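You operate a simulated robot arm through the tools that you are given. There is no shell and no other tool. Be economical: measure what you need, move in short steps, check, and stop when the job is done.

You run a simulated robot arm. Do the job below in one go: nothing can be reset, and whatever is moved stays where it is left.

Task
Fold both end flaps of the nested ream and put it on the outgoing mat.
Fine: blue and orange plates down till the flaps hold, then back, before the ream is lifted; the other reams stay.

Only the result counts: the job must be done as asked and must still hold three seconds after the hand-in. Knocking over, shifting, dropping, spilling or breaking anything else fails it. Flat cloth is picked up by pressing the open fingertips on it (5 to 10 N) and closing them slowly along it; thin cloth reads only 2 to 8 mm in the jaws.

Robot
A 6-joint arm with a two-finger parallel gripper, fixed in place. Base frame: the origin is at the foot of the arm, x ahead of it, y to its left, z up; the work surface is at about z = 0.8. Lengths are in m, angles in degrees, forces in N, time in s.
With the tool pointing down near the work surface it reaches from about 0.26 to 0.68 m from the base axis. Its first joint turns from -66.0 to 66.0 degrees. Payload 2.9 kg.
Tool frame: the origin (TCP) lies between the finger pads and is the grasp point; the fingertips stand 0.03 m ahead of it; z points along the fingers, y is the line along which they close. Largest opening 0.11 m; finger width 0.02, thickness 0.01; the body of the gripper, 0.048 by 0.112 m, starts 0.055 m behind the TCP.
Orientation is that of the tool frame in the base frame, as a unit quaternion [w, x, y, z]. With the fingers straight down and closing along the base's y, the tool's x points along the base's -x, its y along +y and its z along -z.

Tools
- The arm moves only by the tool apply_moves. Its argument "targets" is a list of rows, each a list of 7 numbers: the turn, a rotation vector about the tool's x, y, z in units of 90 degrees (1.0 is 90 degrees), then the shift along the tool's x, y, z in units of 150 mm (1.0 is 150 mm), then the closure, from 0 (fully open) to 1 (shut). In form: [[ax, ay, az, dx, dy, dz, grip], ...]. A call has 1 to 10 rows; each row is the pose to reach, as a shift and turn from the pose commanded when the call began, along the tool's axes at that moment. A call with a number of a shift or a turn outside -1 to 1 is refused whole. Each row takes 0.2 s and may step no farther than 0.05 m and 8.6 degrees from the row before; otherwise, or with a gripper value out of range, the whole call is refused. Where a pose cannot be reached the arm comes as near as it can. A force on the tool above 50 N (or 10 N above the force at the start of the call, whichever is more), or a blocked arm, ends the call early, and 0.2 s more pass. Each finger travels about 0.108 m/s and halts on what it meets, pressing with about 24 N; the grip force reading is that of the motor and also rises with nothing between the fingers. The clock runs only during rows and for 0.2 s after the last one: add rows that repeat a pose to give the fingers time. The reply holds the time, the measured pose of the TCP, the force on the tool along the base axes, the opening and the grip force, in the units named above and with some noise.
- Cameras (640 x 400 px; columns grow to the right, rows downward): "scene" is fixed at [0.0739, 0.4293, 1.3857]; the picture's right is [-0.79, -0.61, 0.00], its down [-0.34, 0.44, -0.83] and it looks along [0.51, -0.66, -0.55] (base axes); focal length 295 px, centre (320, 200). "wrist" rides on the gripper at [-0.036, 0, -0.057] in the tool frame; the picture's right is [0.00, -1.00, 0.00], its down [0.97, 0.00, -0.24] and it looks along [0.24, 0.00, 0.97] (tool axes); focal length 218 px, centre (320, 200). There is no depth. A picture from a camera that has moved, and an enlarged one, comes with that camera's place and axes in the base frame and with its lens.
- grab_frame(camera): a new picture of that camera. No time passes.
- inspect(camera, box): a new picture of the part [left, top, right, bottom] of that camera's present view, enlarged. No time passes.
- hand_in(): hands the job in; it is judged then, once.

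Work in short steps. Places have to be worked out from the pictures, the camera data and where the tool is seen: move nearer, look again, correct. Check each grasp and each placing, and mend what went wrong. You have 120 turns and 68 pictures in all, those below and enlarged ones among them. Open the gripper and draw the arm clear of the work before you hand the job in, unless the task says otherwise; then end with one line.

The tools are called as name(argument=value, ...) on one line, values as JSON. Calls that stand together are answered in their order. apply_moves: Moves the arm, as the interface text tells. Its arguments: {"type":"object","properties":{"targets":{"type":"array"}},"required":["targets"]} The other tools are called the same way: grab_frame (camera) takes a picture; inspect (camera, box) takes an enlarged picture of a part of a camera's view; hand_in () hands the job in.

At the start:

```text
time_s: 0.0
ee_pos: [0.4448, 0.0385, 1.1815]
tcp_rot: [0.0, 0.0, 1.0, 0.001]
ft_force: [0.5, 0.0, 0.7]
width: 0.1099
finger_force: 0.0
```

scene: 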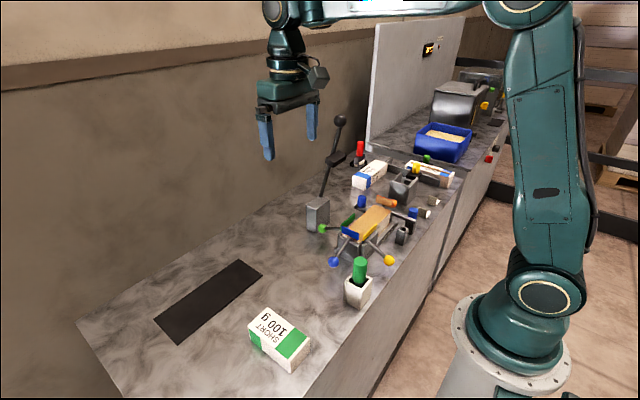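
wrist: 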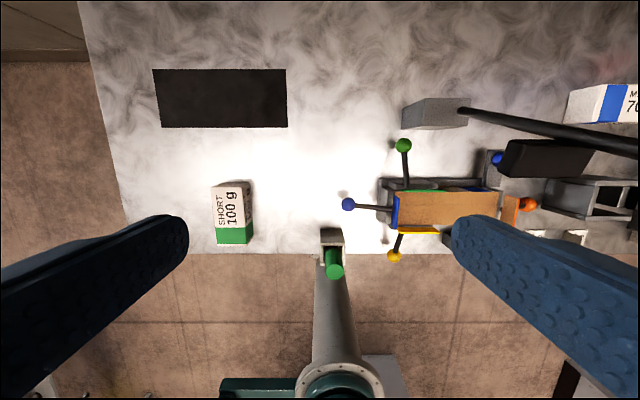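

The nest with the ream sits right of the tool, with coloured knobbed plates around it. I look closer from both cameras first.

inspect(camera="scene", box=[290, 130, 470, 290])

inspect(camera="wrist", box=[320, 80, 640, 280])

```text
2.50 times, centred on (380, 210) of scene
camera zoom: at [0.0739, 0.4293, 1.3857], right [-0.79, -0.61, 0.0], down [-0.34, 0.44, -0.83], along [0.51, -0.66, -0.55], focal length 738 px, centre (170, 175)
```

zoom: 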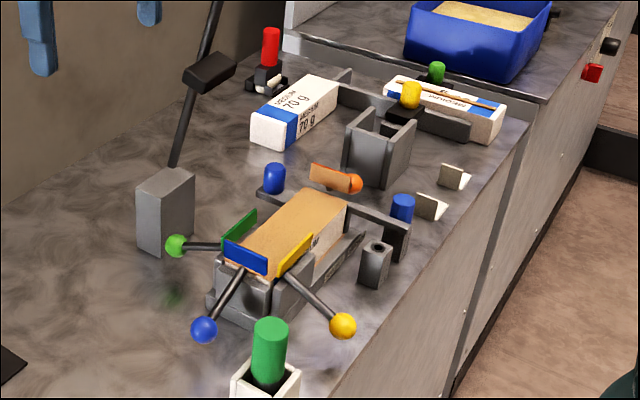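

```text
2.00 times, centred on (480, 180) of wrist
camera zoom: at [0.483, 0.0374, 1.2368], right [0.0, -1.0, 0.0], down [-0.97, 0.0, 0.24], along [-0.24, 0.0, -0.97], focal length 436 px, centre (0, 240)
```

zoom: 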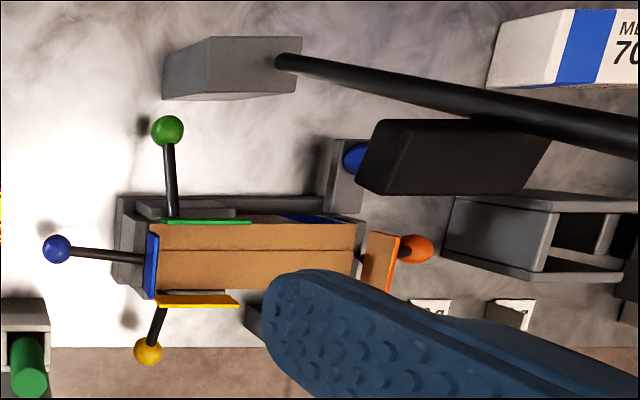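

The black lever's knob reaches about z 1.15 near (0.48, -0.18), so I stay at low x. I'll move back in x first, then toward -y above the nest.

apply_moves(targets=[[0, 0, 0, 0.28, 0, 0, 0], [0, 0, 0, 0.6, 0, 0, 0], [0, 0, 0, 0.6, -0.3, 0, 0], [0, 0, 0, 0.6, -0.6, 0, 0], [0, 0, 0, 0.6, -0.9, 0, 0]])

grab_frame(camera="wrist")

grab_frame(camera="scene")

```text
time_s: 1.2
ee_pos: [0.3555, -0.0969, 1.1814]
tcp_rot: [0.0, -0.001, 1.0, 0.0]
ft_force: [-0.5, 0.0, -0.1]
width: 0.1098
finger_force: 0.0
```

```text
63 pictures are left
camera wrist: at [0.3931, -0.0984, 1.2373], right [0.0, -1.0, 0.0], down [-0.97, 0.0, 0.24], along [-0.24, 0.0, -0.97], focal length 218 px, centre (320, 200)
```

wrist: 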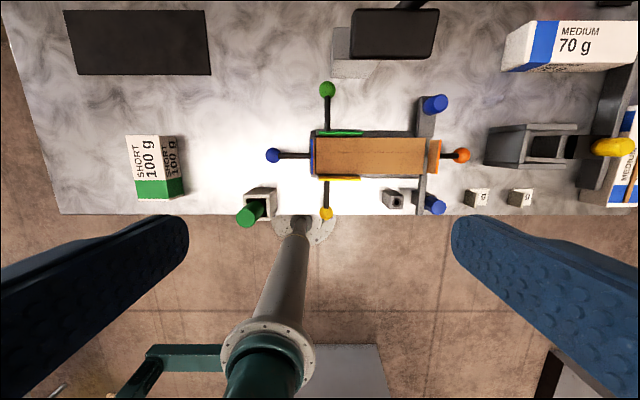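

```text
62 pictures are left
```

scene: 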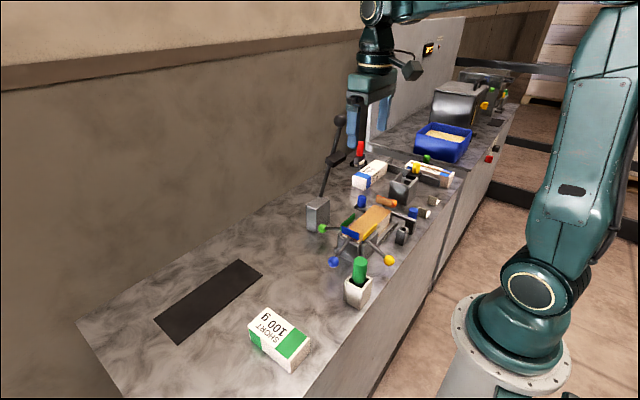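

The table edge is at x≈0.257, the nest around (0.36, -0.17), and the mat around (0.57, 0.22). I lower and centre over the nest for a closer look.

apply_moves(targets=[[0, 0, 0, 0, -0.2, 0, 0], [0, 0, 0, 0, -0.47, 0, 0], [0, 0, 0, 0, -0.47, 0.33, 0], [0, 0, 0, 0, -0.47, 0.6, 0]])

grab_frame(camera="wrist")

```text
time_s: 2.2
ee_pos: [0.3555, -0.166, 1.09]
tcp_rot: [-0.001, 0.0, 1.0, 0.0]
ft_force: [0.0, 0.0, 0.8]
width: 0.1099
finger_force: 0.1
```

```text
61 pictures are left
camera wrist: at [0.3932, -0.1685, 1.1469], right [0.0, -1.0, 0.0], down [-0.97, 0.0, 0.24], along [-0.24, 0.0, -0.97], focal length 218 px, centre (320, 200)
```

wrist: 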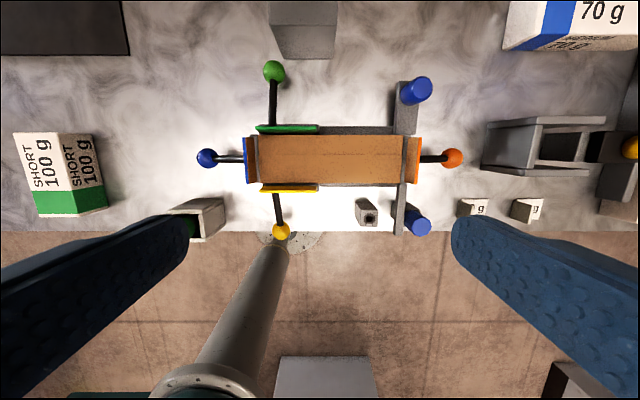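

inspect(camera="wrist", box=[180, 50, 480, 250])

inspect(camera="scene", box=[315, 175, 427, 275])

```text
2.00 times, centred on (330, 150) of wrist
camera zoom: at [0.3932, -0.1685, 1.1469], right [0.0, -1.0, 0.0], down [-0.97, 0.0, 0.24], along [-0.24, 0.0, -0.97], focal length 436 px, centre (300, 300)
```

zoom: 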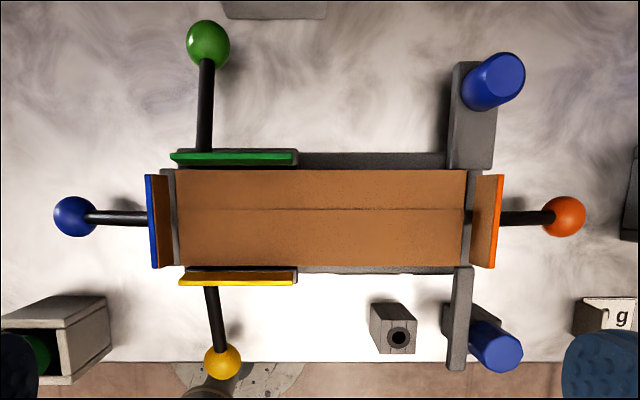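

```text
4.00 times, centred on (371, 225) of scene
camera zoom: at [0.0739, 0.4293, 1.3857], right [-0.79, -0.61, 0.0], down [-0.34, 0.44, -0.83], along [0.51, -0.66, -0.55], focal length 1181 px, centre (116, 100)
```

zoom: 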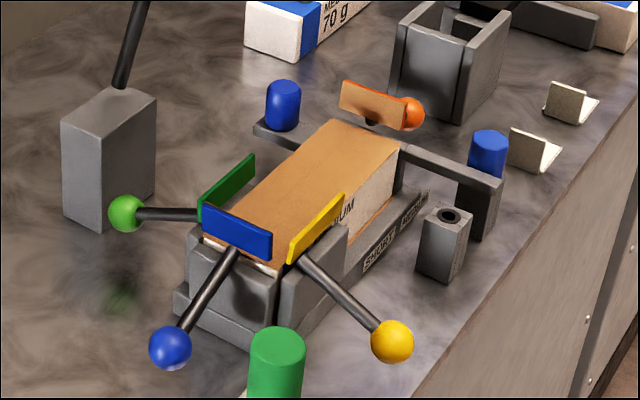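

Both flaps stand against the blue and orange plates, with levers ending in balls: blue at ≈(0.3775, -0.016, 0.846), orange at ≈(0.377, -0.35, 0.845). Ream top is z≈0.871, y -0.09 to -0.27, x 0.346 to 0.407. I turn the gripper 90° so the jaws close along x while moving above the blue ball.

apply_moves(targets=[[0, 0, -0.095, -0.015, 0.1, 0, 0.2], [0, 0, -0.19, -0.03, 0.2, 0, 0.4], [0, 0, -0.285, -0.045, 0.3, 0, 0.5], [0, 0, -0.38, -0.06, 0.4, 0, 0.5], [0, 0, -0.475, -0.075, 0.5, 0, 0.5], [0, 0, -0.57, -0.09, 0.6, 0, 0.5], [0, 0, -0.665, -0.105, 0.7, 0, 0.5], [0, 0, -0.76, -0.12, 0.8, 0, 0.5], [0, 0, -0.855, -0.135, 0.9, 0, 0.5], [0, 0, -0.95, -0.147, 1.0, 0, 0.5]])

```text
time_s: 4.4
ee_pos: [0.377, -0.017, 1.0906]
tcp_rot: [0.0, -0.68, 0.733, 0.0]
ft_force: [-0.4, -0.2, -0.3]
width: 0.0551
finger_force: 0.1
```

I finish the turn and descend to about z 0.97, then look.

apply_moves(targets=[[0, 0, -0.05, 0, 0, 0.27, 0.5], [0, 0, -0.05, 0, 0, 0.54, 0.5], [0, 0, -0.05, 0, 0, 0.8, 0.5]])

grab_frame(camera="wrist")

inspect(camera="scene", box=[300, 120, 460, 280])

```text
time_s: 5.2
ee_pos: [0.3777, -0.0156, 0.9703]
tcp_rot: [-0.001, 0.707, -0.707, 0.001]
ft_force: [0.1, 0.6, -1.4]
width: 0.0552
finger_force: 0.0
```

```text
58 pictures are left
camera wrist: at [0.3797, 0.0183, 1.0263], right [1.0, 0.0, 0.0], down [0.0, -0.97, 0.24], along [0.0, -0.24, -0.97], focal length 218 px, centre (320, 200)
```

wrist: 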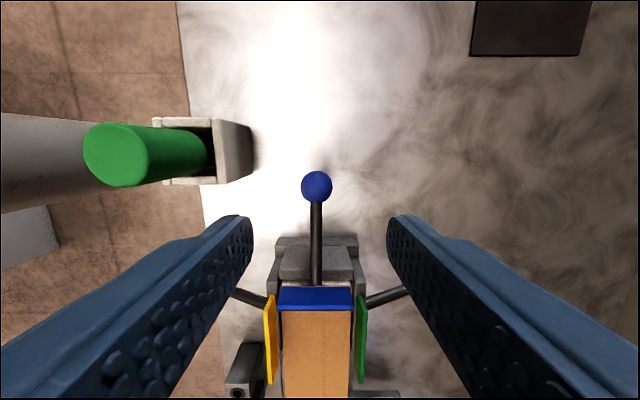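

```text
2.50 times, centred on (380, 200) of scene
camera zoom: at [0.0739, 0.4293, 1.3857], right [-0.79, -0.61, 0.0], down [-0.34, 0.44, -0.83], along [0.51, -0.66, -0.55], focal length 738 px, centre (170, 200)
```

zoom: 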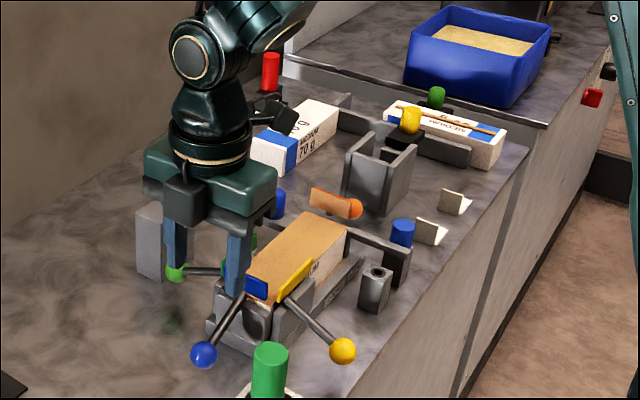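

The ball reads at (0.377, -0.014) from this view, centred between the fingers, and the green holder is clear. I descend to the ball and close.

apply_moves(targets=[[0, 0, 0, 0, 0, 0.3, 0.5], [0, 0, 0, -0.005, 0, 0.6, 0.5], [0, 0, 0, -0.005, 0, 0.82, 0.5], [0, 0, 0, -0.005, 0, 0.82, 0.6], [0, 0, 0, -0.005, 0, 0.82, 0.7], [0, 0, 0, -0.005, 0, 0.82, 0.8], [0, 0, 0, -0.005, 0, 0.82, 0.9]])

inspect(camera="scene", box=[300, 120, 460, 280])

```text
time_s: 6.8
ee_pos: [0.3743, -0.0157, 0.8485]
tcp_rot: [-0.002, -0.706, 0.708, 0.001]
ft_force: [-10.4, -0.4, -2.9]
width: 0.0272
finger_force: 44.8
```

```text
2.50 times, centred on (380, 200) of scene
camera zoom: at [0.0737, 0.4293, 1.3857], right [-0.79, -0.61, 0.0], down [-0.34, 0.44, -0.83], along [0.51, -0.66, -0.55], focal length 738 px, centre (170, 200)
```

zoom: 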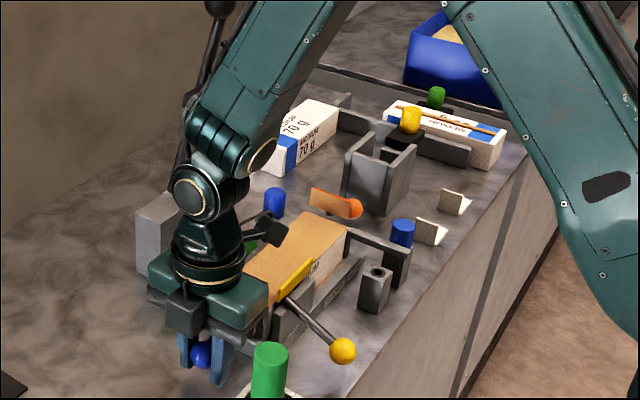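

Ball gripped (27 mm). I correct the small x offset and lift along the arc about the assumed hinge (y≈-0.086, z≈0.868), watching forces.

apply_moves(targets=[[0, 0, 0, 0, 0.022, 0, 0.9], [0, 0, 0, -0.01, 0.022, -0.043, 0.9], [0, 0, 0, -0.018, 0.022, -0.086, 0.9], [0, 0, 0, -0.021, 0.022, -0.13, 0.9], [0, 0, 0, -0.021, 0.022, -0.173, 0.9]])

```text
time_s: 8.0
ee_pos: [0.375, -0.0114, 0.8728]
tcp_rot: [-0.002, 0.708, -0.706, 0.001]
ft_force: [8.6, 10.3, -16.3]
width: 0.0268
finger_force: 45.2
```

The lever follows; about 16 N of lifting load. I relax the side force and continue the arc to about 35° above level.

apply_moves(targets=[[0, 0, 0, 0, -0.011, -0.05, 0.9], [0, 0, 0, 0.004, -0.011, -0.096, 0.9], [0, 0, 0, 0.017, -0.011, -0.137, 0.9], [0, 0, 0, 0.033, -0.011, -0.177, 0.9]])

grab_frame(camera="wrist")

```text
time_s: 9.0
ee_pos: [0.3748, -0.0159, 0.8997]
tcp_rot: [-0.001, 0.708, -0.707, -0.002]
ft_force: [0.6, 18.9, -11.2]
width: 0.027
finger_force: 44.7
```

```text
55 pictures are left
camera wrist: at [0.3769, 0.0185, 0.9564], right [1.0, 0.0, 0.0], down [0.0, -0.97, 0.24], along [0.0, -0.24, -0.97], focal length 218 px, centre (320, 200)
```

wrist: 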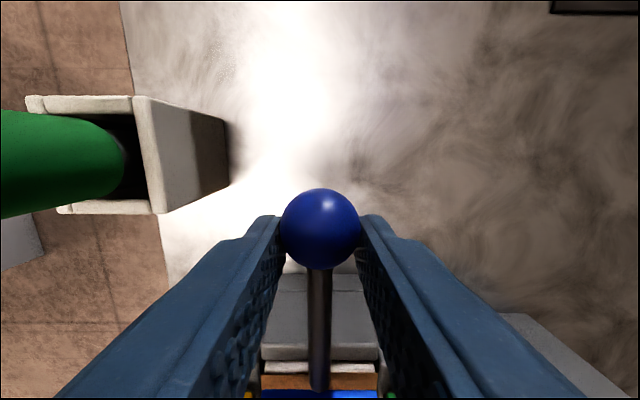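

The ball has slipped somewhat low/outward in the pads (radial force ~16 N), so the true radius is larger than assumed. I shift outward 5 mm and re-read.

apply_moves(targets=[[0, 0, 0, -0.017, 0, 0, 0.95], [0, 0, 0, -0.033, 0, 0, 1.0]])

inspect(camera="scene", box=[315, 175, 427, 275])

grab_frame(camera="wrist")

```text
time_s: 9.6
ee_pos: [0.3763, -0.0155, 0.9001]
tcp_rot: [-0.002, -0.705, 0.709, -0.001]
ft_force: [-2.9, -11.3, -12.9]
width: 0.0266
finger_force: 44.9
```

```text
4.00 times, centred on (371, 225) of scene
camera zoom: at [0.074, 0.429, 1.3858], right [-0.79, -0.61, 0.0], down [-0.34, 0.44, -0.83], along [0.51, -0.66, -0.55], focal length 1181 px, centre (116, 100)
```

zoom: 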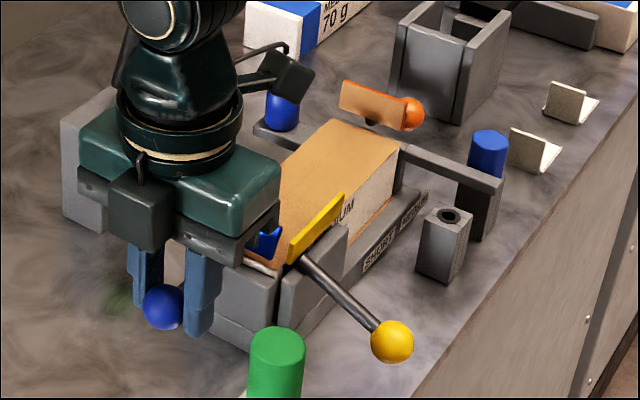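

```text
53 pictures are left
camera wrist: at [0.3771, 0.0192, 0.9558], right [1.0, -0.01, 0.0], down [-0.01, -0.97, 0.24], along [0.0, -0.24, -0.97], focal length 218 px, centre (320, 200)
```

wrist: 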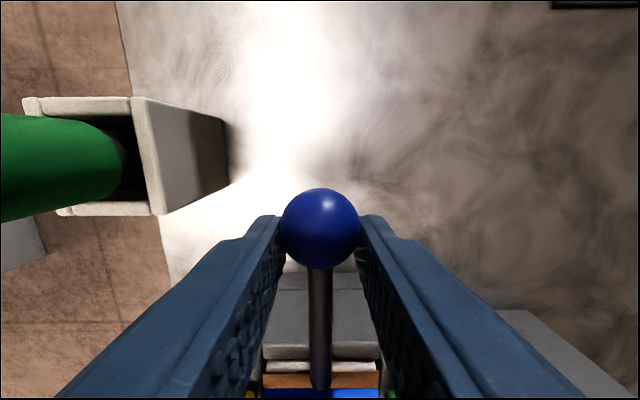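

The grip is firm; measured arc gives hinge (in TCP terms) at y≈-0.0925, z≈0.874, R≈0.081, now 37° turned. I continue the arc to about +50° lever angle.

apply_moves(targets=[[0, 0, 0, 0.031, 0, -0.047, 1], [0, 0, 0, 0.057, 0, -0.098, 1], [0, 0, 0, 0.082, 0, -0.138, 1], [0, 0, 0, 0.111, 0, -0.175, 1], [0, 0, 0, 0.143, 0, -0.21, 1], [0, 0, 0, 0.177, 0, -0.241, 1]])

```text
time_s: 11.0
ee_pos: [0.375, -0.0381, 0.9356]
tcp_rot: [0.0, 0.708, -0.706, -0.002]
ft_force: [-9.0, 1.8, -18.9]
width: 0.0095
finger_force: 45.1
```

The opening dropped to 9.5 mm, so the ball slipped out of the pads. I look.

grab_frame(camera="wrist")

inspect(camera="scene", box=[315, 175, 427, 275])

```text
52 pictures are left
camera wrist: at [0.377, -0.0037, 0.9921], right [1.0, 0.0, 0.0], down [0.0, -0.97, 0.24], along [0.0, -0.24, -0.97], focal length 218 px, centre (320, 200)
```

wrist: 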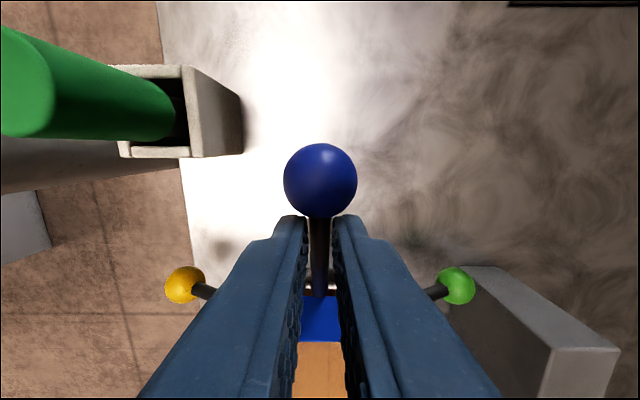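

```text
4.00 times, centred on (371, 225) of scene
camera zoom: at [0.0739, 0.4294, 1.3857], right [-0.79, -0.61, 0.0], down [-0.34, 0.44, -0.83], along [0.51, -0.66, -0.55], focal length 1181 px, centre (116, 100)
```

zoom: 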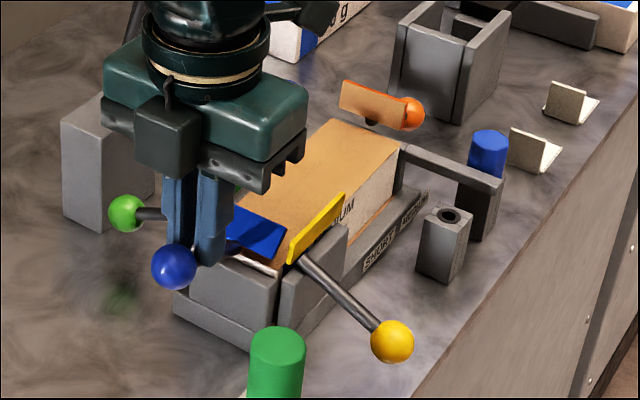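

The plate is well down but the fingers now hold the rod near their tips. I ease the jaws slightly (ball cannot pass) to see whether the lever stays or falls back.

apply_moves(targets=[[0, 0, 0, 0, 0, 0, 0.85], [0, 0, 0, 0, 0, 0, 0.85], [0, 0, 0, 0, 0, 0, 0.85]])

inspect(camera="scene", box=[315, 175, 427, 275])

grab_frame(camera="wrist")

```text
time_s: 11.8
ee_pos: [0.3762, -0.0392, 0.9382]
tcp_rot: [0.0, 0.708, -0.707, 0.001]
ft_force: [0.3, -0.8, -1.1]
width: 0.0165
finger_force: 0.0
```

```text
4.00 times, centred on (371, 225) of scene
camera zoom: at [0.0739, 0.4293, 1.3857], right [-0.79, -0.61, 0.0], down [-0.34, 0.44, -0.83], along [0.51, -0.66, -0.55], focal length 1181 px, centre (116, 100)
```

zoom: 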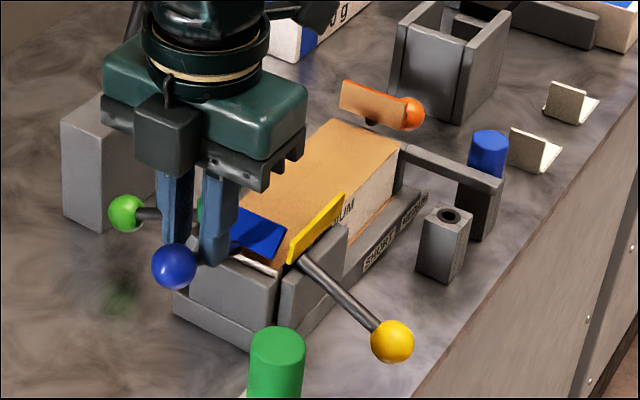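

```text
49 pictures are left
camera wrist: at [0.3781, -0.0047, 0.9925], right [1.0, 0.0, 0.0], down [0.0, -0.97, 0.24], along [0.0, -0.24, -0.97], focal length 218 px, centre (320, 200)
```

wrist: 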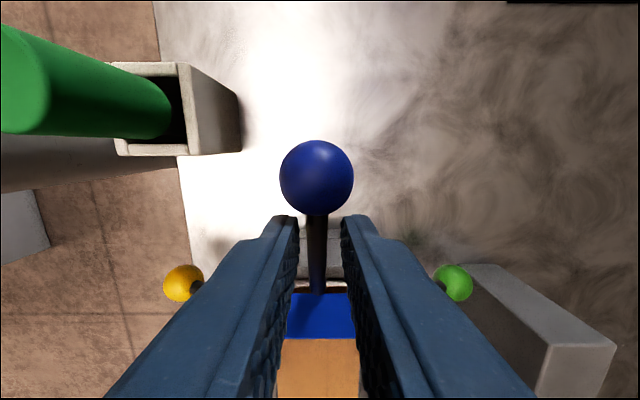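

The hinge holds by friction where left, so I can regrasp. I open around the ball, set the TCP a bit below ball centre (≈ y -0.016, z 0.905), and close again.

apply_moves(targets=[[0, 0, 0, 0, 0, 0, 0.6], [0, 0, 0, -0.08, 0, 0, 0.55], [0, 0, 0, -0.157, 0, 0.1, 0.55], [0, 0, 0, -0.157, 0, 0.22, 0.55], [0, 0, 0, -0.157, 0, 0.22, 0.8], [0, 0, 0, -0.157, 0, 0.22, 0.9], [0, 0, 0, -0.157, 0, 0.22, 1.0]])

grab_frame(camera="wrist")

```text
time_s: 13.4
ee_pos: [0.3746, -0.0156, 0.9032]
tcp_rot: [0.0, 0.708, -0.706, -0.001]
ft_force: [-7.8, 1.5, 0.6]
width: 0.0268
finger_force: 45.1
```

```text
48 pictures are left
camera wrist: at [0.3769, 0.0196, 0.9591], right [1.0, 0.0, 0.0], down [0.0, -0.97, 0.24], along [0.0, -0.24, -0.97], focal length 218 px, centre (320, 200)
```

wrist: 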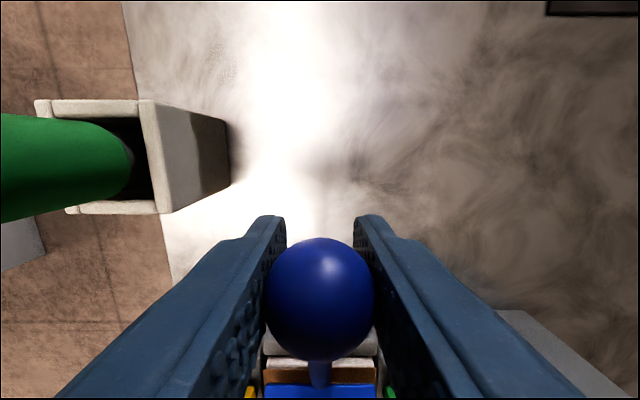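

The ball now sits 10 mm above the TCP, well inside the pads. I continue the arc by 20° (hinge ≈ y -0.09, z 0.867, R 0.086).

apply_moves(targets=[[0, 0, 0, 0.028, 0.009, -0.041, 1], [0, 0, 0, 0.06, 0.009, -0.079, 1], [0, 0, 0, 0.095, 0.009, -0.115, 1], [0, 0, 0, 0.133, 0.009, -0.148, 1]])

```text
time_s: 14.4
ee_pos: [0.3762, -0.0335, 0.9255]
tcp_rot: [-0.003, 0.708, -0.706, 0.001]
ft_force: [3.0, 19.1, -1.3]
width: 0.0272
finger_force: 44.7
```

Still well gripped and following. I continue to about 72°.

apply_moves(targets=[[0, 0, 0, 0.041, 0.003, -0.029, 1], [0, 0, 0, 0.083, 0.003, -0.054, 1], [0, 0, 0, 0.129, 0.003, -0.076, 1], [0, 0, 0, 0.175, 0.003, -0.093, 1]])

inspect(camera="scene", box=[315, 155, 427, 255])

grab_frame(camera="wrist")

```text
time_s: 15.4
ee_pos: [0.3754, -0.0611, 0.9392]
tcp_rot: [-0.001, 0.709, -0.705, 0.0]
ft_force: [17.8, 10.4, -21.9]
width: 0.0095
finger_force: 45.3
```

```text
4.00 times, centred on (371, 205) of scene
camera zoom: at [0.0746, 0.4295, 1.3856], right [-0.79, -0.61, 0.0], down [-0.34, 0.44, -0.83], along [0.51, -0.66, -0.55], focal length 1181 px, centre (116, 180)
```

zoom: 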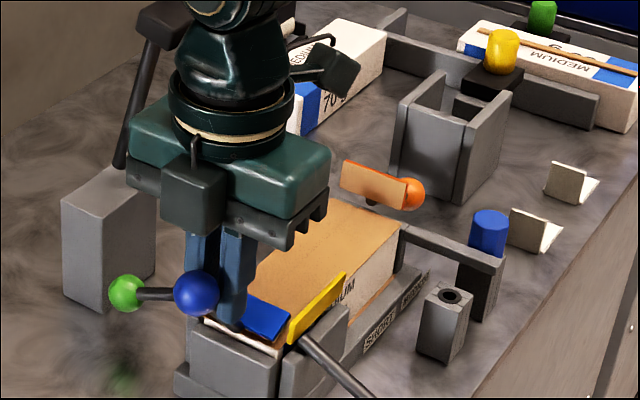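

```text
46 pictures are left
camera wrist: at [0.3766, -0.0266, 0.9945], right [1.0, 0.0, 0.0], down [0.0, -0.97, 0.24], along [0.0, -0.24, -0.97], focal length 218 px, centre (320, 200)
```

wrist: 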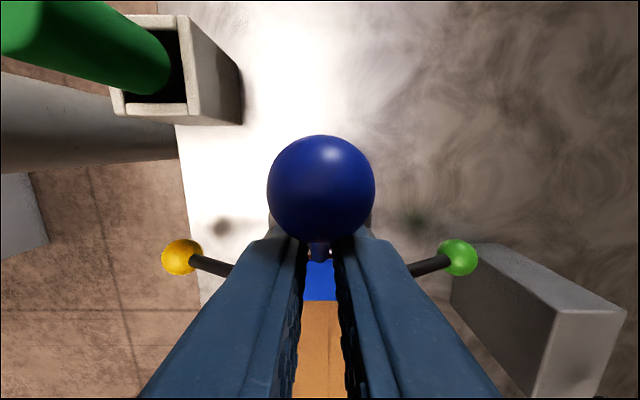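

The lever is at about 54° (plate nearly flat), but the ball slipped outward. Since it holds in place, I'll open, pass to the outside of the ball, close, and push it inward with the closed fingers.

apply_moves(targets=[[0, 0, 0, 0, 0, 0, 0.6], [0, 0, 0, 0, 0, 0, 0.5], [0, 0, 0, -0.15, 0, 0, 0.5], [0, 0, 0, -0.3, 0, -0.03, 0.5], [0, 0, 0, -0.4, 0, -0.03, 0.5], [0, 0, 0, -0.4, 0, -0.03, 0.8], [0, 0, 0, -0.4, 0, -0.03, 1], [0, 0, 0, -0.4, 0, -0.03, 1]])

grab_frame(camera="wrist")

```text
time_s: 17.2
ee_pos: [0.3739, -0.0019, 0.9445]
tcp_rot: [-0.001, 0.708, -0.707, 0.001]
ft_force: [-0.5, 0.2, 0.2]
width: 0.0
finger_force: 24.2
```

```text
45 pictures are left
camera wrist: at [0.3759, 0.033, 0.9993], right [1.0, 0.0, 0.0], down [0.0, -0.97, 0.24], along [0.0, -0.24, -0.97], focal length 218 px, centre (320, 200)
```

wrist: 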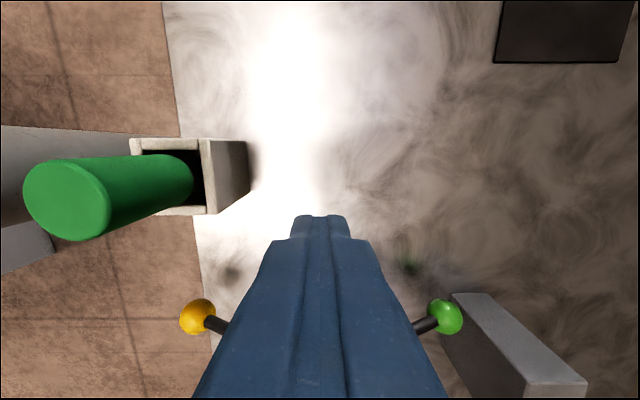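

Closed fingers stand outside the ball. I push inward in 1 cm steps to about y -0.045.

apply_moves(targets=[[0, 0, 0, 0.06, -0.015, 0, 1], [0, 0, 0, 0.12, -0.015, -0.02, 1], [0, 0, 0, 0.17, -0.015, -0.03, 1], [0, 0, 0, 0.22, -0.015, -0.04, 1], [0, 0, 0, 0.26, -0.015, -0.04, 1], [0, 0, 0, 0.29, -0.015, -0.04, 1]])

inspect(camera="scene", box=[315, 155, 427, 255])

```text
time_s: 18.6
ee_pos: [0.3765, -0.0362, 0.9497]
tcp_rot: [-0.005, 0.714, -0.7, -0.008]
ft_force: [-1.0, 14.5, 0.1]
width: 0.0
finger_force: 24.3
stopped in row 6: the force on the tool passed its limit (the readings are from after the stop); the commanded pose is now the measured one
```

```text
4.00 times, centred on (371, 205) of scene
camera zoom: at [0.0739, 0.4297, 1.3856], right [-0.79, -0.61, 0.0], down [-0.34, 0.44, -0.83], along [0.51, -0.66, -0.55], focal length 1181 px, centre (116, 180)
```

zoom: 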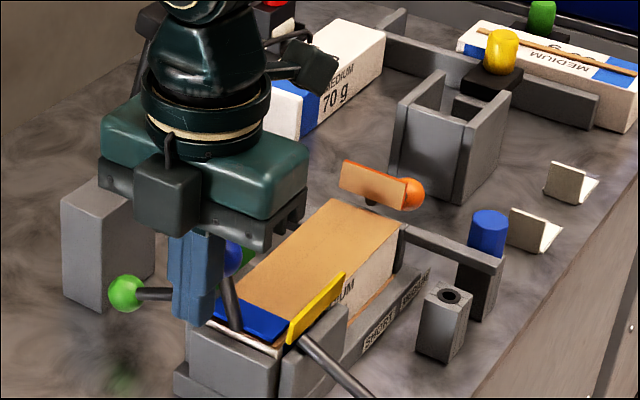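

The push ended against a hard stop: the blue plate lies flat on the ream. I hold pressure for a couple of seconds so the flap takes.

apply_moves(targets=[[0, 0, 0, 0.01, 0, 0, 1], [0, 0, 0, 0.02, 0, 0, 1], [0, 0, 0, 0.02, 0, 0, 1], [0, 0, 0, 0.02, 0, 0, 1], [0, 0, 0, 0.02, 0, 0, 1], [0, 0, 0, 0.02, 0, 0, 1], [0, 0, 0, 0.02, 0, 0, 1], [0, 0, 0, 0.02, 0, 0, 1], [0, 0, 0, 0.02, 0, 0, 1], [0, 0, 0, 0.02, 0, 0, 1]])

```text
time_s: 20.8
ee_pos: [0.3762, -0.0362, 0.9502]
tcp_rot: [-0.007, 0.717, -0.697, -0.009]
ft_force: [-6.2, 37.7, -0.6]
width: 0.0
finger_force: 24.4
```

Held with 38 N. Now I back off, straddle the ball open, go to its inner side, and close there to push the lever back outward.

apply_moves(targets=[[0, 0, 0.01, -0.1, 0, 0, 1], [0, 0, 0.018, -0.2, 0, 0, 0.7], [0, 0, 0.018, -0.2, 0, 0, 0.5], [0, 0, 0.018, -0.05, 0, 0, 0.5], [0, 0, 0.018, 0.2, 0, 0, 0.5], [0, 0, 0.018, 0.42, 0, 0, 0.5], [0, 0, 0.018, 0.42, 0, 0, 0.8], [0, 0, 0.018, 0.42, 0, 0, 1], [0, 0, 0.018, 0.42, 0, 0, 1]])

grab_frame(camera="wrist")

```text
time_s: 22.8
ee_pos: [0.3783, -0.1052, 0.9494]
tcp_rot: [0.005, -0.704, 0.711, 0.005]
ft_force: [0.4, -0.6, 0.2]
width: 0.0001
finger_force: 23.8
```

```text
43 pictures are left
camera wrist: at [0.38, -0.0709, 1.0052], right [1.0, -0.01, 0.0], down [-0.01, -0.97, 0.23], along [0.0, -0.23, -0.97], focal length 218 px, centre (320, 200)
```

wrist: 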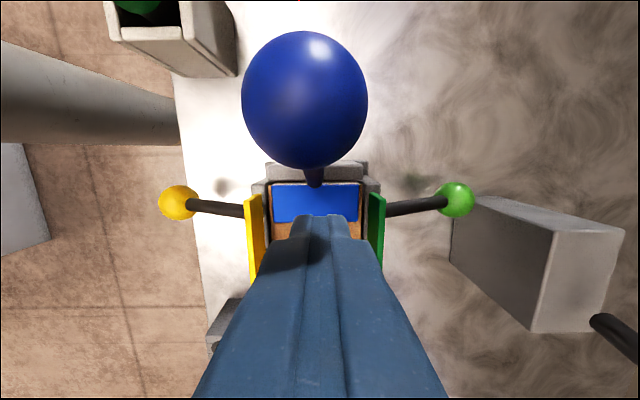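

Plate flat and the flap under it. Ball at ≈(y -0.061, z 0.954); I push it outward.

apply_moves(targets=[[0, 0, 0, -0.1, 0, 0, 1], [0, 0, 0, -0.17, 0, 0, 1], [0, 0, 0, -0.23, 0, 0.0, 1], [0, 0, 0, -0.29, 0, 0.03, 1], [0, 0, 0, -0.35, 0, 0.06, 1], [0, 0, 0, -0.4, 0, 0.08, 1]])

grab_frame(camera="wrist")

inspect(camera="scene", box=[315, 155, 427, 255])

```text
time_s: 24.2
ee_pos: [0.3776, -0.0448, 0.9373]
tcp_rot: [0.005, -0.703, 0.711, 0.005]
ft_force: [0.2, 0.1, -0.4]
width: 0.0
finger_force: 23.6
```

```text
42 pictures are left
camera wrist: at [0.3798, -0.0103, 0.9943], right [1.0, -0.01, 0.0], down [-0.01, -0.97, 0.23], along [0.0, -0.23, -0.97], focal length 218 px, centre (320, 200)
```

wrist: 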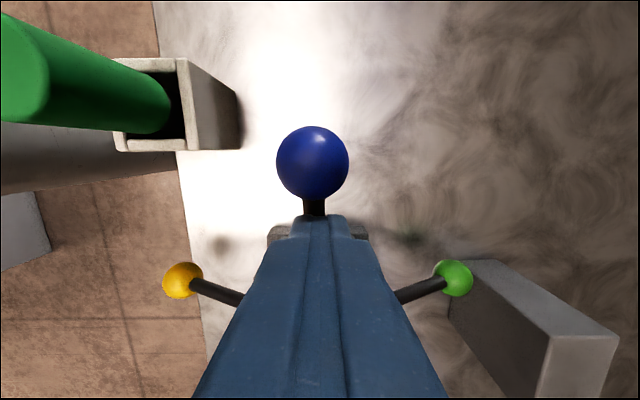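

```text
4.00 times, centred on (371, 205) of scene
camera zoom: at [0.0739, 0.4293, 1.3857], right [-0.79, -0.61, 0.0], down [-0.34, 0.44, -0.83], along [0.51, -0.66, -0.55], focal length 1181 px, centre (116, 180)
```

zoom: 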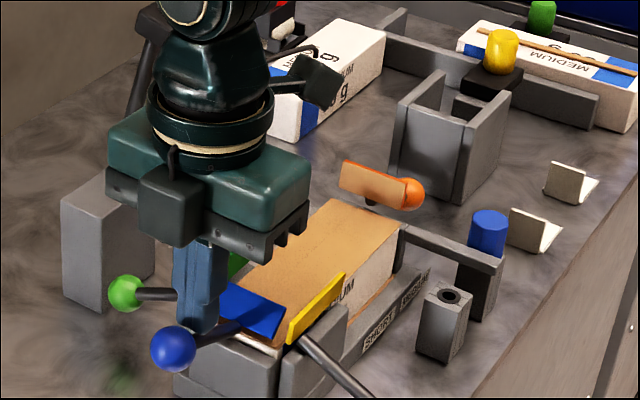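

Lever back to ~31°. Now I press down on the rod just inside the ball to return it to its rest angle.

apply_moves(targets=[[0, 0, 0, -0.04, 0, 0.05, 1], [0, 0, 0, -0.04, 0, 0.12, 1], [0, 0, 0, -0.04, 0, 0.19, 1], [0, 0, 0, -0.04, 0, 0.26, 1], [0, 0, 0, -0.04, 0, 0.32, 1], [0, 0, 0, -0.04, 0, 0.38, 1]])

inspect(camera="scene", box=[315, 155, 427, 255])

```text
time_s: 25.5
ee_pos: [0.3804, -0.0355, 0.8926]
tcp_rot: [0.011, -0.704, 0.71, 0.003]
ft_force: [-5.6, 3.0, 15.4]
width: 0.0002
finger_force: 24.5
stopped in row 6: the force on the tool passed its limit (the readings are from after the stop); the commanded pose is now the measured one
```

```text
4.00 times, centred on (371, 205) of scene
camera zoom: at [0.0736, 0.4294, 1.3857], right [-0.79, -0.61, 0.0], down [-0.34, 0.44, -0.83], along [0.51, -0.66, -0.55], focal length 1181 px, centre (116, 180)
```

zoom: 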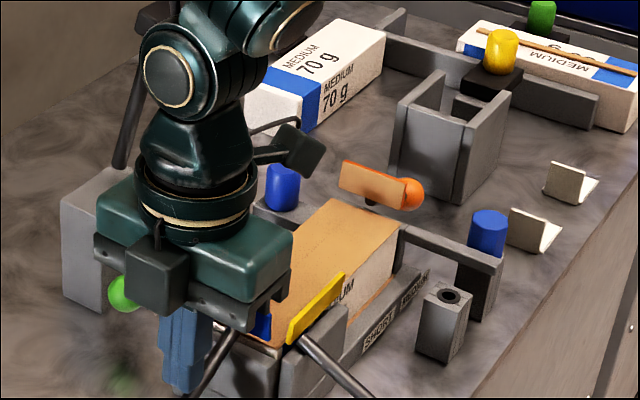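

It hit a firm stop at z 0.893 with the blue plate looking upright. I go up and look at the result.

apply_moves(targets=[[0, 0, 0, 0, 0, -0.3, 1], [0, 0, 0, 0, 0, -0.6, 1], [0, 0, 0, 0.2, 0, -0.8, 0.7], [0, 0, 0, 0.4, 0, -0.8, 0.5]])

grab_frame(camera="wrist")

inspect(camera="scene", box=[315, 175, 427, 275])

```text
time_s: 26.5
ee_pos: [0.3783, -0.0982, 1.0109]
tcp_rot: [0.008, -0.704, 0.71, 0.002]
ft_force: [-0.2, 0.0, 0.5]
width: 0.0551
finger_force: 0.0
```

```text
39 pictures are left
camera wrist: at [0.3802, -0.0646, 1.0679], right [1.0, -0.01, 0.01], down [-0.01, -0.97, 0.22], along [0.01, -0.22, -0.97], focal length 218 px, centre (320, 200)
```

wrist: 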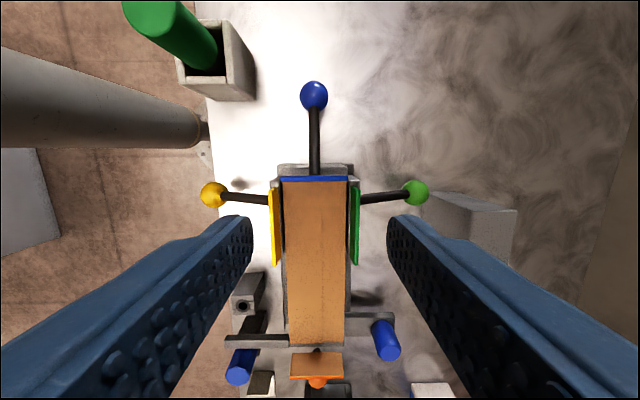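

```text
4.00 times, centred on (371, 225) of scene
camera zoom: at [0.0739, 0.4294, 1.3857], right [-0.79, -0.61, 0.0], down [-0.34, 0.44, -0.83], along [0.51, -0.66, -0.55], focal length 1181 px, centre (116, 100)
```

zoom: 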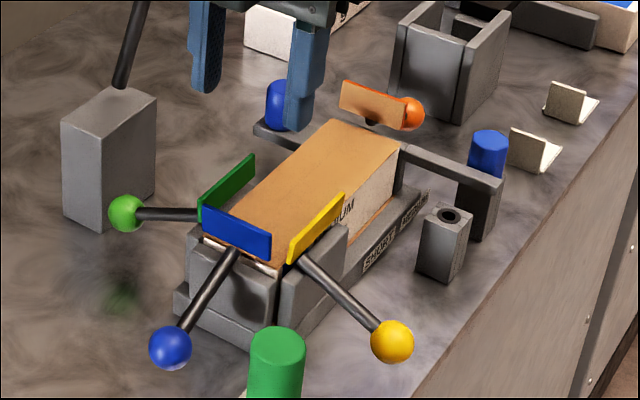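

The blue lever is back at its original place. I zoom to check that the blue-end flap stayed down.

inspect(camera="wrist", box=[255, 140, 375, 220])

inspect(camera="wrist", box=[220, 300, 420, 400])

```text
5.00 times, centred on (315, 180) of wrist
camera zoom: at [0.3802, -0.0646, 1.0679], right [1.0, -0.01, 0.01], down [-0.01, -0.97, 0.22], along [0.01, -0.22, -0.97], focal length 1091 px, centre (345, 300)
```

zoom: 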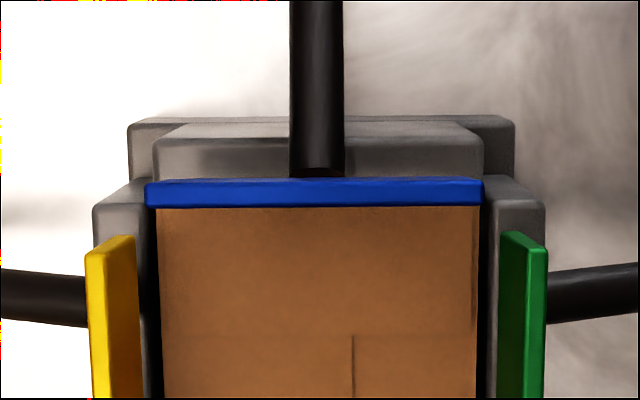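

```text
3.20 times, centred on (320, 350) of wrist
camera zoom: at [0.3802, -0.0646, 1.0679], right [1.0, -0.01, 0.01], down [-0.01, -0.97, 0.22], along [0.01, -0.22, -0.97], focal length 698 px, centre (320, -280)
```

zoom: 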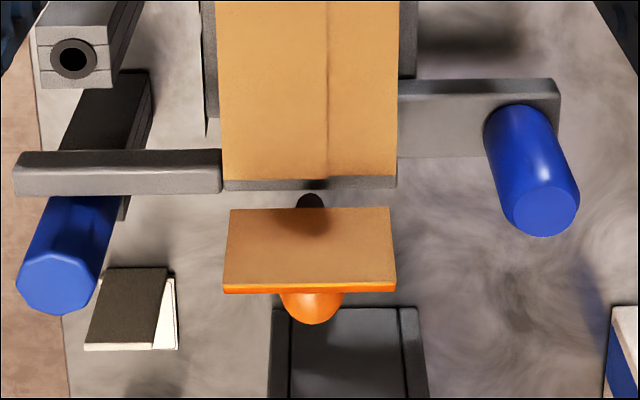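

Blue flap is down and held. Next I move toward the orange end, keeping to lower x past the black lever.

apply_moves(targets=[[0, 0, 0, 0, 0.22, 0, 0.5], [0, 0, 0, 0.25, 0.22, 0, 0.5], [0, 0, 0, 0.5, 0.22, 0, 0.5], [0, 0, 0, 0.75, 0.22, 0, 0.5], [0, 0, 0, 1.0, 0.22, 0, 0.5]])

apply_moves(targets=[[0, 0, 0, 0.25, 0, 0, 0.5], [0, 0, 0, 0.5, -0.11, 0, 0.5], [0, 0, 0, 0.68, -0.22, 0, 0.5]])

grab_frame(camera="wrist")

grab_frame(camera="scene")

```text
time_s: 27.7
ee_pos: [0.3445, -0.2469, 1.0102]
tcp_rot: [0.009, -0.705, 0.709, 0.002]
ft_force: [-0.1, 0.6, 0.1]
width: 0.0549
finger_force: 0.2
```

```text
time_s: 28.5
ee_pos: [0.3771, -0.3502, 1.0078]
tcp_rot: [0.009, -0.704, 0.711, 0.002]
ft_force: [0.1, 0.1, -0.2]
width: 0.055
finger_force: 0.1
```

```text
35 pictures are left
camera wrist: at [0.3782, -0.3164, 1.0645], right [1.0, -0.01, 0.01], down [-0.01, -0.97, 0.22], along [0.01, -0.22, -0.97], focal length 218 px, centre (320, 200)
```

wrist: 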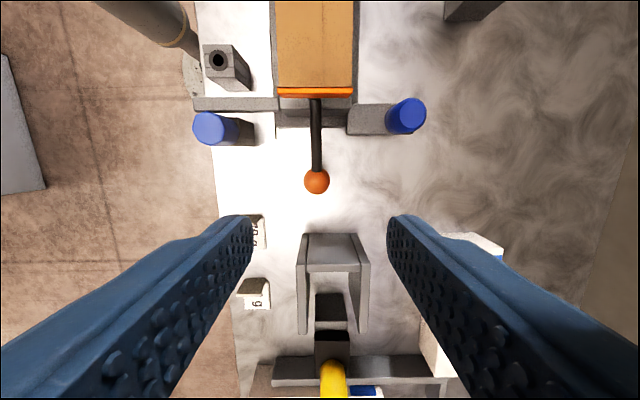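

```text
34 pictures are left
```

scene: 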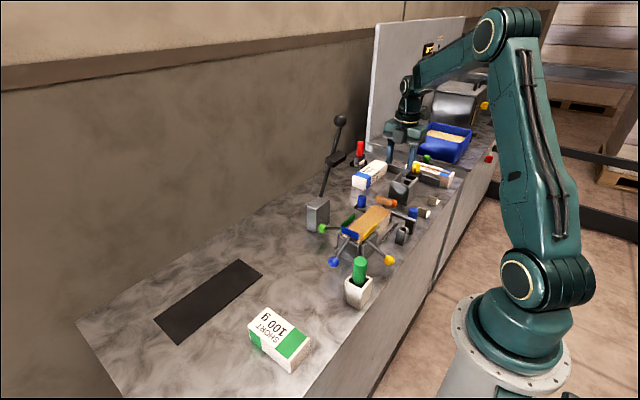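

Orange ball is at ≈(0.3766, -0.3475, 0.838), the box behind it 3.5 cm clear. I descend and grip it as low as safely possible (TCP 0.838).

apply_moves(targets=[[0, 0, 0, -0.01, 0, 0.3, 0.5], [0, 0, 0, -0.018, 0, 0.6, 0.5], [0, 0, 0, -0.018, 0, 0.9, 0.5]])

apply_moves(targets=[[0, 0, 0, 0, 0, 0.1, 0.5], [0, 0, 0, 0, 0, 0.225, 0.5], [0, 0, 0, 0, 0, 0.225, 0.7], [0, 0, 0, 0, 0, 0.225, 0.8], [0, 0, 0, 0, 0, 0.225, 0.9], [0, 0, 0, 0, 0, 0.225, 1]])

grab_frame(camera="wrist")

```text
time_s: 29.3
ee_pos: [0.3785, -0.346, 0.8725]
tcp_rot: [0.009, -0.704, 0.71, 0.002]
ft_force: [0.1, -0.4, 0.0]
width: 0.0551
finger_force: 0.1
```

```text
time_s: 30.7
ee_pos: [0.375, -0.3449, 0.8379]
tcp_rot: [0.007, -0.702, 0.712, 0.006]
ft_force: [-36.5, -1.6, 3.7]
width: 0.0268
finger_force: 44.6
```

```text
33 pictures are left
camera wrist: at [0.3774, -0.3112, 0.8943], right [1.0, -0.01, 0.0], down [-0.01, -0.97, 0.22], along [0.0, -0.22, -0.97], focal length 218 px, centre (320, 200)
```

wrist: 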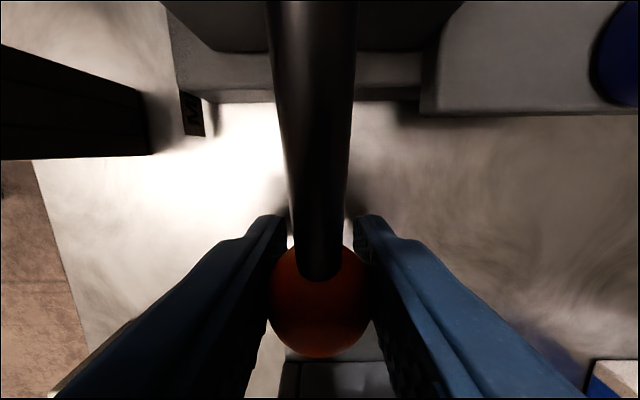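

The grip is 6 mm off in y and side-loaded; I ease, recentre (−5 mm y, −3 mm x relative command), and regrip.

apply_moves(targets=[[0, 0, 0, 0, 0, 0, 0.75], [0, 0, 0, 0.035, 0.02, 0, 0.7], [0, 0, 0, 0.035, 0.03, 0, 0.7], [0, 0, 0, 0.035, 0.03, 0, 0.9], [0, 0, 0, 0.035, 0.03, 0, 1]])

```text
time_s: 31.9
ee_pos: [0.3737, -0.3495, 0.8389]
tcp_rot: [0.009, -0.704, 0.711, 0.001]
ft_force: [-3.1, -0.7, 3.5]
width: 0.0268
finger_force: 45.0
```

Centred grip, low side force. I lift along the mirrored arc about 40°.

apply_moves(targets=[[0, 0, 0, 0.01, 0, -0.04, 1], [0, 0, 0, 0.017, 0, -0.078, 1], [0, 0, 0, 0.021, 0, -0.118, 1], [0, 0, 0, 0.022, 0, -0.158, 1], [0, 0, 0, 0.021, 0, -0.198, 1], [0, 0, 0, 0.017, 0, -0.238, 1], [0, 0, 0, 0.01, 0, -0.277, 1], [0, 0, 0, 0, 0, -0.316, 1]])

grab_frame(camera="wrist")

```text
time_s: 33.7
ee_pos: [0.3743, -0.3516, 0.8885]
tcp_rot: [0.01, -0.704, 0.71, 0.001]
ft_force: [12.6, -3.6, -16.1]
width: 0.0271
finger_force: 44.6
```

```text
32 pictures are left
camera wrist: at [0.3763, -0.317, 0.9433], right [1.0, -0.01, 0.01], down [-0.01, -0.97, 0.23], along [0.01, -0.23, -0.97], focal length 218 px, centre (320, 200)
```

wrist: 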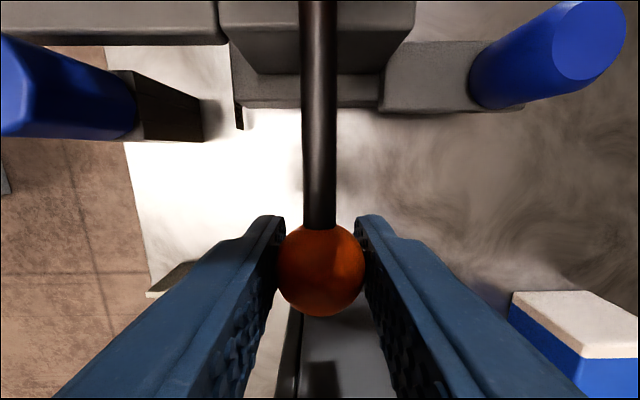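

The ball is sliding toward the tips (now 6 mm below TCP). I regrip 16 mm lower before continuing.

apply_moves(targets=[[0, 0, 0, 0, -0.012, 0, 0.7], [0, 0, 0, 0.013, -0.012, 0.05, 0.7], [0, 0, 0, 0.013, -0.012, 0.12, 0.7], [0, 0, 0, 0.013, -0.012, 0.12, 0.7], [0, 0, 0, 0.013, -0.012, 0.12, 0.9], [0, 0, 0, 0.013, -0.012, 0.12, 1], [0, 0, 0, 0.013, -0.012, 0.12, 1]])

```text
time_s: 35.3
ee_pos: [0.3748, -0.353, 0.8687]
tcp_rot: [0.008, -0.704, 0.711, 0.003]
ft_force: [-10.0, -0.6, 3.2]
width: 0.0269
finger_force: 44.9
```

Regripped 13 mm deeper. I continue the arc to about 35°.

apply_moves(targets=[[0, 0, 0, -0.011, 0.006, -0.049, 1], [0, 0, 0, -0.026, 0.006, -0.097, 1], [0, 0, 0, -0.045, 0.006, -0.143, 1], [0, 0, 0, -0.068, 0.006, -0.187, 1], [0, 0, 0, -0.095, 0.006, -0.229, 1]])

grab_frame(camera="wrist")

```text
time_s: 36.5
ee_pos: [0.3738, -0.3391, 0.9038]
tcp_rot: [0.009, -0.703, 0.711, 0.0]
ft_force: [-1.6, -18.2, -8.0]
width: 0.0272
finger_force: 45.3
```

```text
31 pictures are left
camera wrist: at [0.3766, -0.3059, 0.9603], right [1.0, -0.01, 0.01], down [-0.01, -0.97, 0.23], along [0.01, -0.23, -0.97], focal length 218 px, centre (320, 200)
```

wrist: 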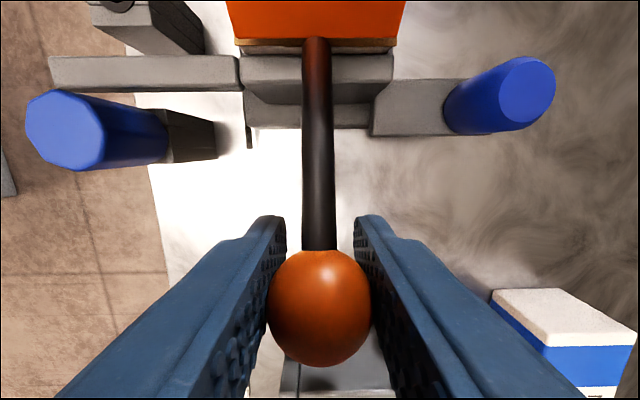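

Slipping slightly outward; lever at ~30°. I regrip with the tool 8 mm further outward.

apply_moves(targets=[[0, 0, 0, 0, 0, 0, 0.75], [0, 0, 0, 0.03, 0, 0.02, 0.7], [0, 0, 0, 0.065, 0, 0.02, 0.7], [0, 0, 0, 0.065, 0, 0.02, 0.9], [0, 0, 0, 0.065, 0, 0.02, 1], [0, 0, 0, 0.065, 0, 0.02, 1]])

```text
time_s: 37.9
ee_pos: [0.3756, -0.3481, 0.9002]
tcp_rot: [0.009, -0.705, 0.71, 0.002]
ft_force: [5.2, 1.7, -0.6]
width: 0.0269
finger_force: 45.1
```

Good centred grip. Continue the arc to about 52°.

apply_moves(targets=[[0, 0, 0, -0.027, 0, -0.043, 1], [0, 0, 0, -0.057, 0, -0.082, 1], [0, 0, 0, -0.09, 0, -0.12, 1], [0, 0, 0, -0.127, 0, -0.154, 1]])

grab_frame(camera="wrist")

```text
time_s: 38.9
ee_pos: [0.3756, -0.3327, 0.9237]
tcp_rot: [0.009, -0.703, 0.711, -0.001]
ft_force: [6.4, -17.4, -4.6]
width: 0.0268
finger_force: 44.7
```

```text
30 pictures are left
camera wrist: at [0.3765, -0.2978, 0.9808], right [1.0, -0.01, 0.01], down [-0.01, -0.97, 0.23], along [0.01, -0.23, -0.97], focal length 218 px, centre (320, 200)
```

wrist: 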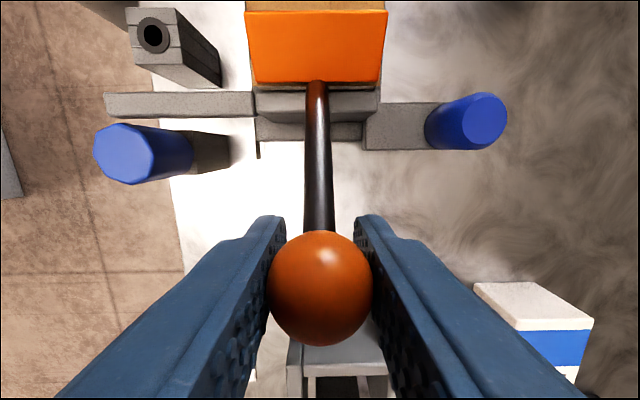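

Lever at ~45°, well centred. Now I switch to pushing: open, pass outside the ball to y≈-0.368, close.

apply_moves(targets=[[0, 0, 0, 0, 0, 0, 0.7], [0, 0, 0, 0, 0, 0, 0.5], [0, 0, 0, 0.12, 0, -0.05, 0.5], [0, 0, 0, 0.25, 0, -0.08, 0.5], [0, 0, 0, 0.25, 0, -0.08, 0.8], [0, 0, 0, 0.25, 0, -0.08, 1], [0, 0, 0, 0.25, 0, -0.08, 1]])

apply_moves(targets=[[0, 0, 0, -0.06, 0, 0, 1], [0, 0, 0, -0.12, 0, 0, 1], [0, 0, 0, -0.17, 0, 0, 1], [0, 0, 0, -0.22, 0, 0, 1], [0, 0, 0, -0.27, 0, 0, 1], [0, 0, 0, -0.32, 0, 0, 1], [0, 0, 0, -0.36, 0, 0, 1], [0, 0, 0, -0.4, 0, 0, 1]])

grab_frame(camera="wrist")

```text
time_s: 40.5
ee_pos: [0.3742, -0.3681, 0.9356]
tcp_rot: [0.009, -0.704, 0.71, 0.002]
ft_force: [-0.6, 0.2, -1.0]
width: 0.0
finger_force: 24.0
```

```text
time_s: 42.2
ee_pos: [0.3736, -0.3212, 0.9366]
tcp_rot: [0.004, -0.697, 0.717, -0.007]
ft_force: [2.0, -17.6, -6.9]
width: 0.0001
finger_force: 24.2
stopped in row 8: the force on the tool passed its limit (the readings are from after the stop); the commanded pose is now the measured one
```

```text
29 pictures are left
camera wrist: at [0.3757, -0.2867, 0.9919], right [1.0, -0.03, 0.02], down [-0.03, -0.97, 0.24], along [0.01, -0.24, -0.97], focal length 218 px, centre (320, 200)
```

wrist: 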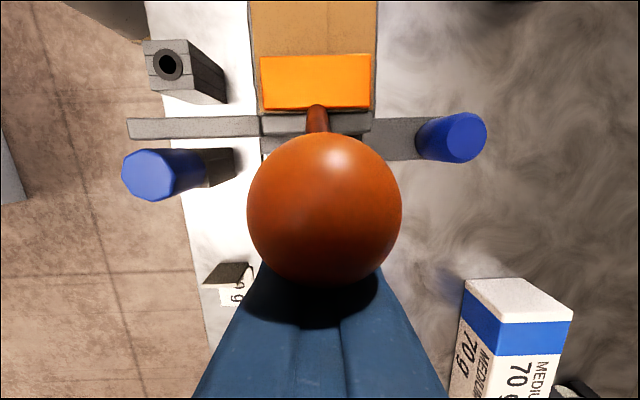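

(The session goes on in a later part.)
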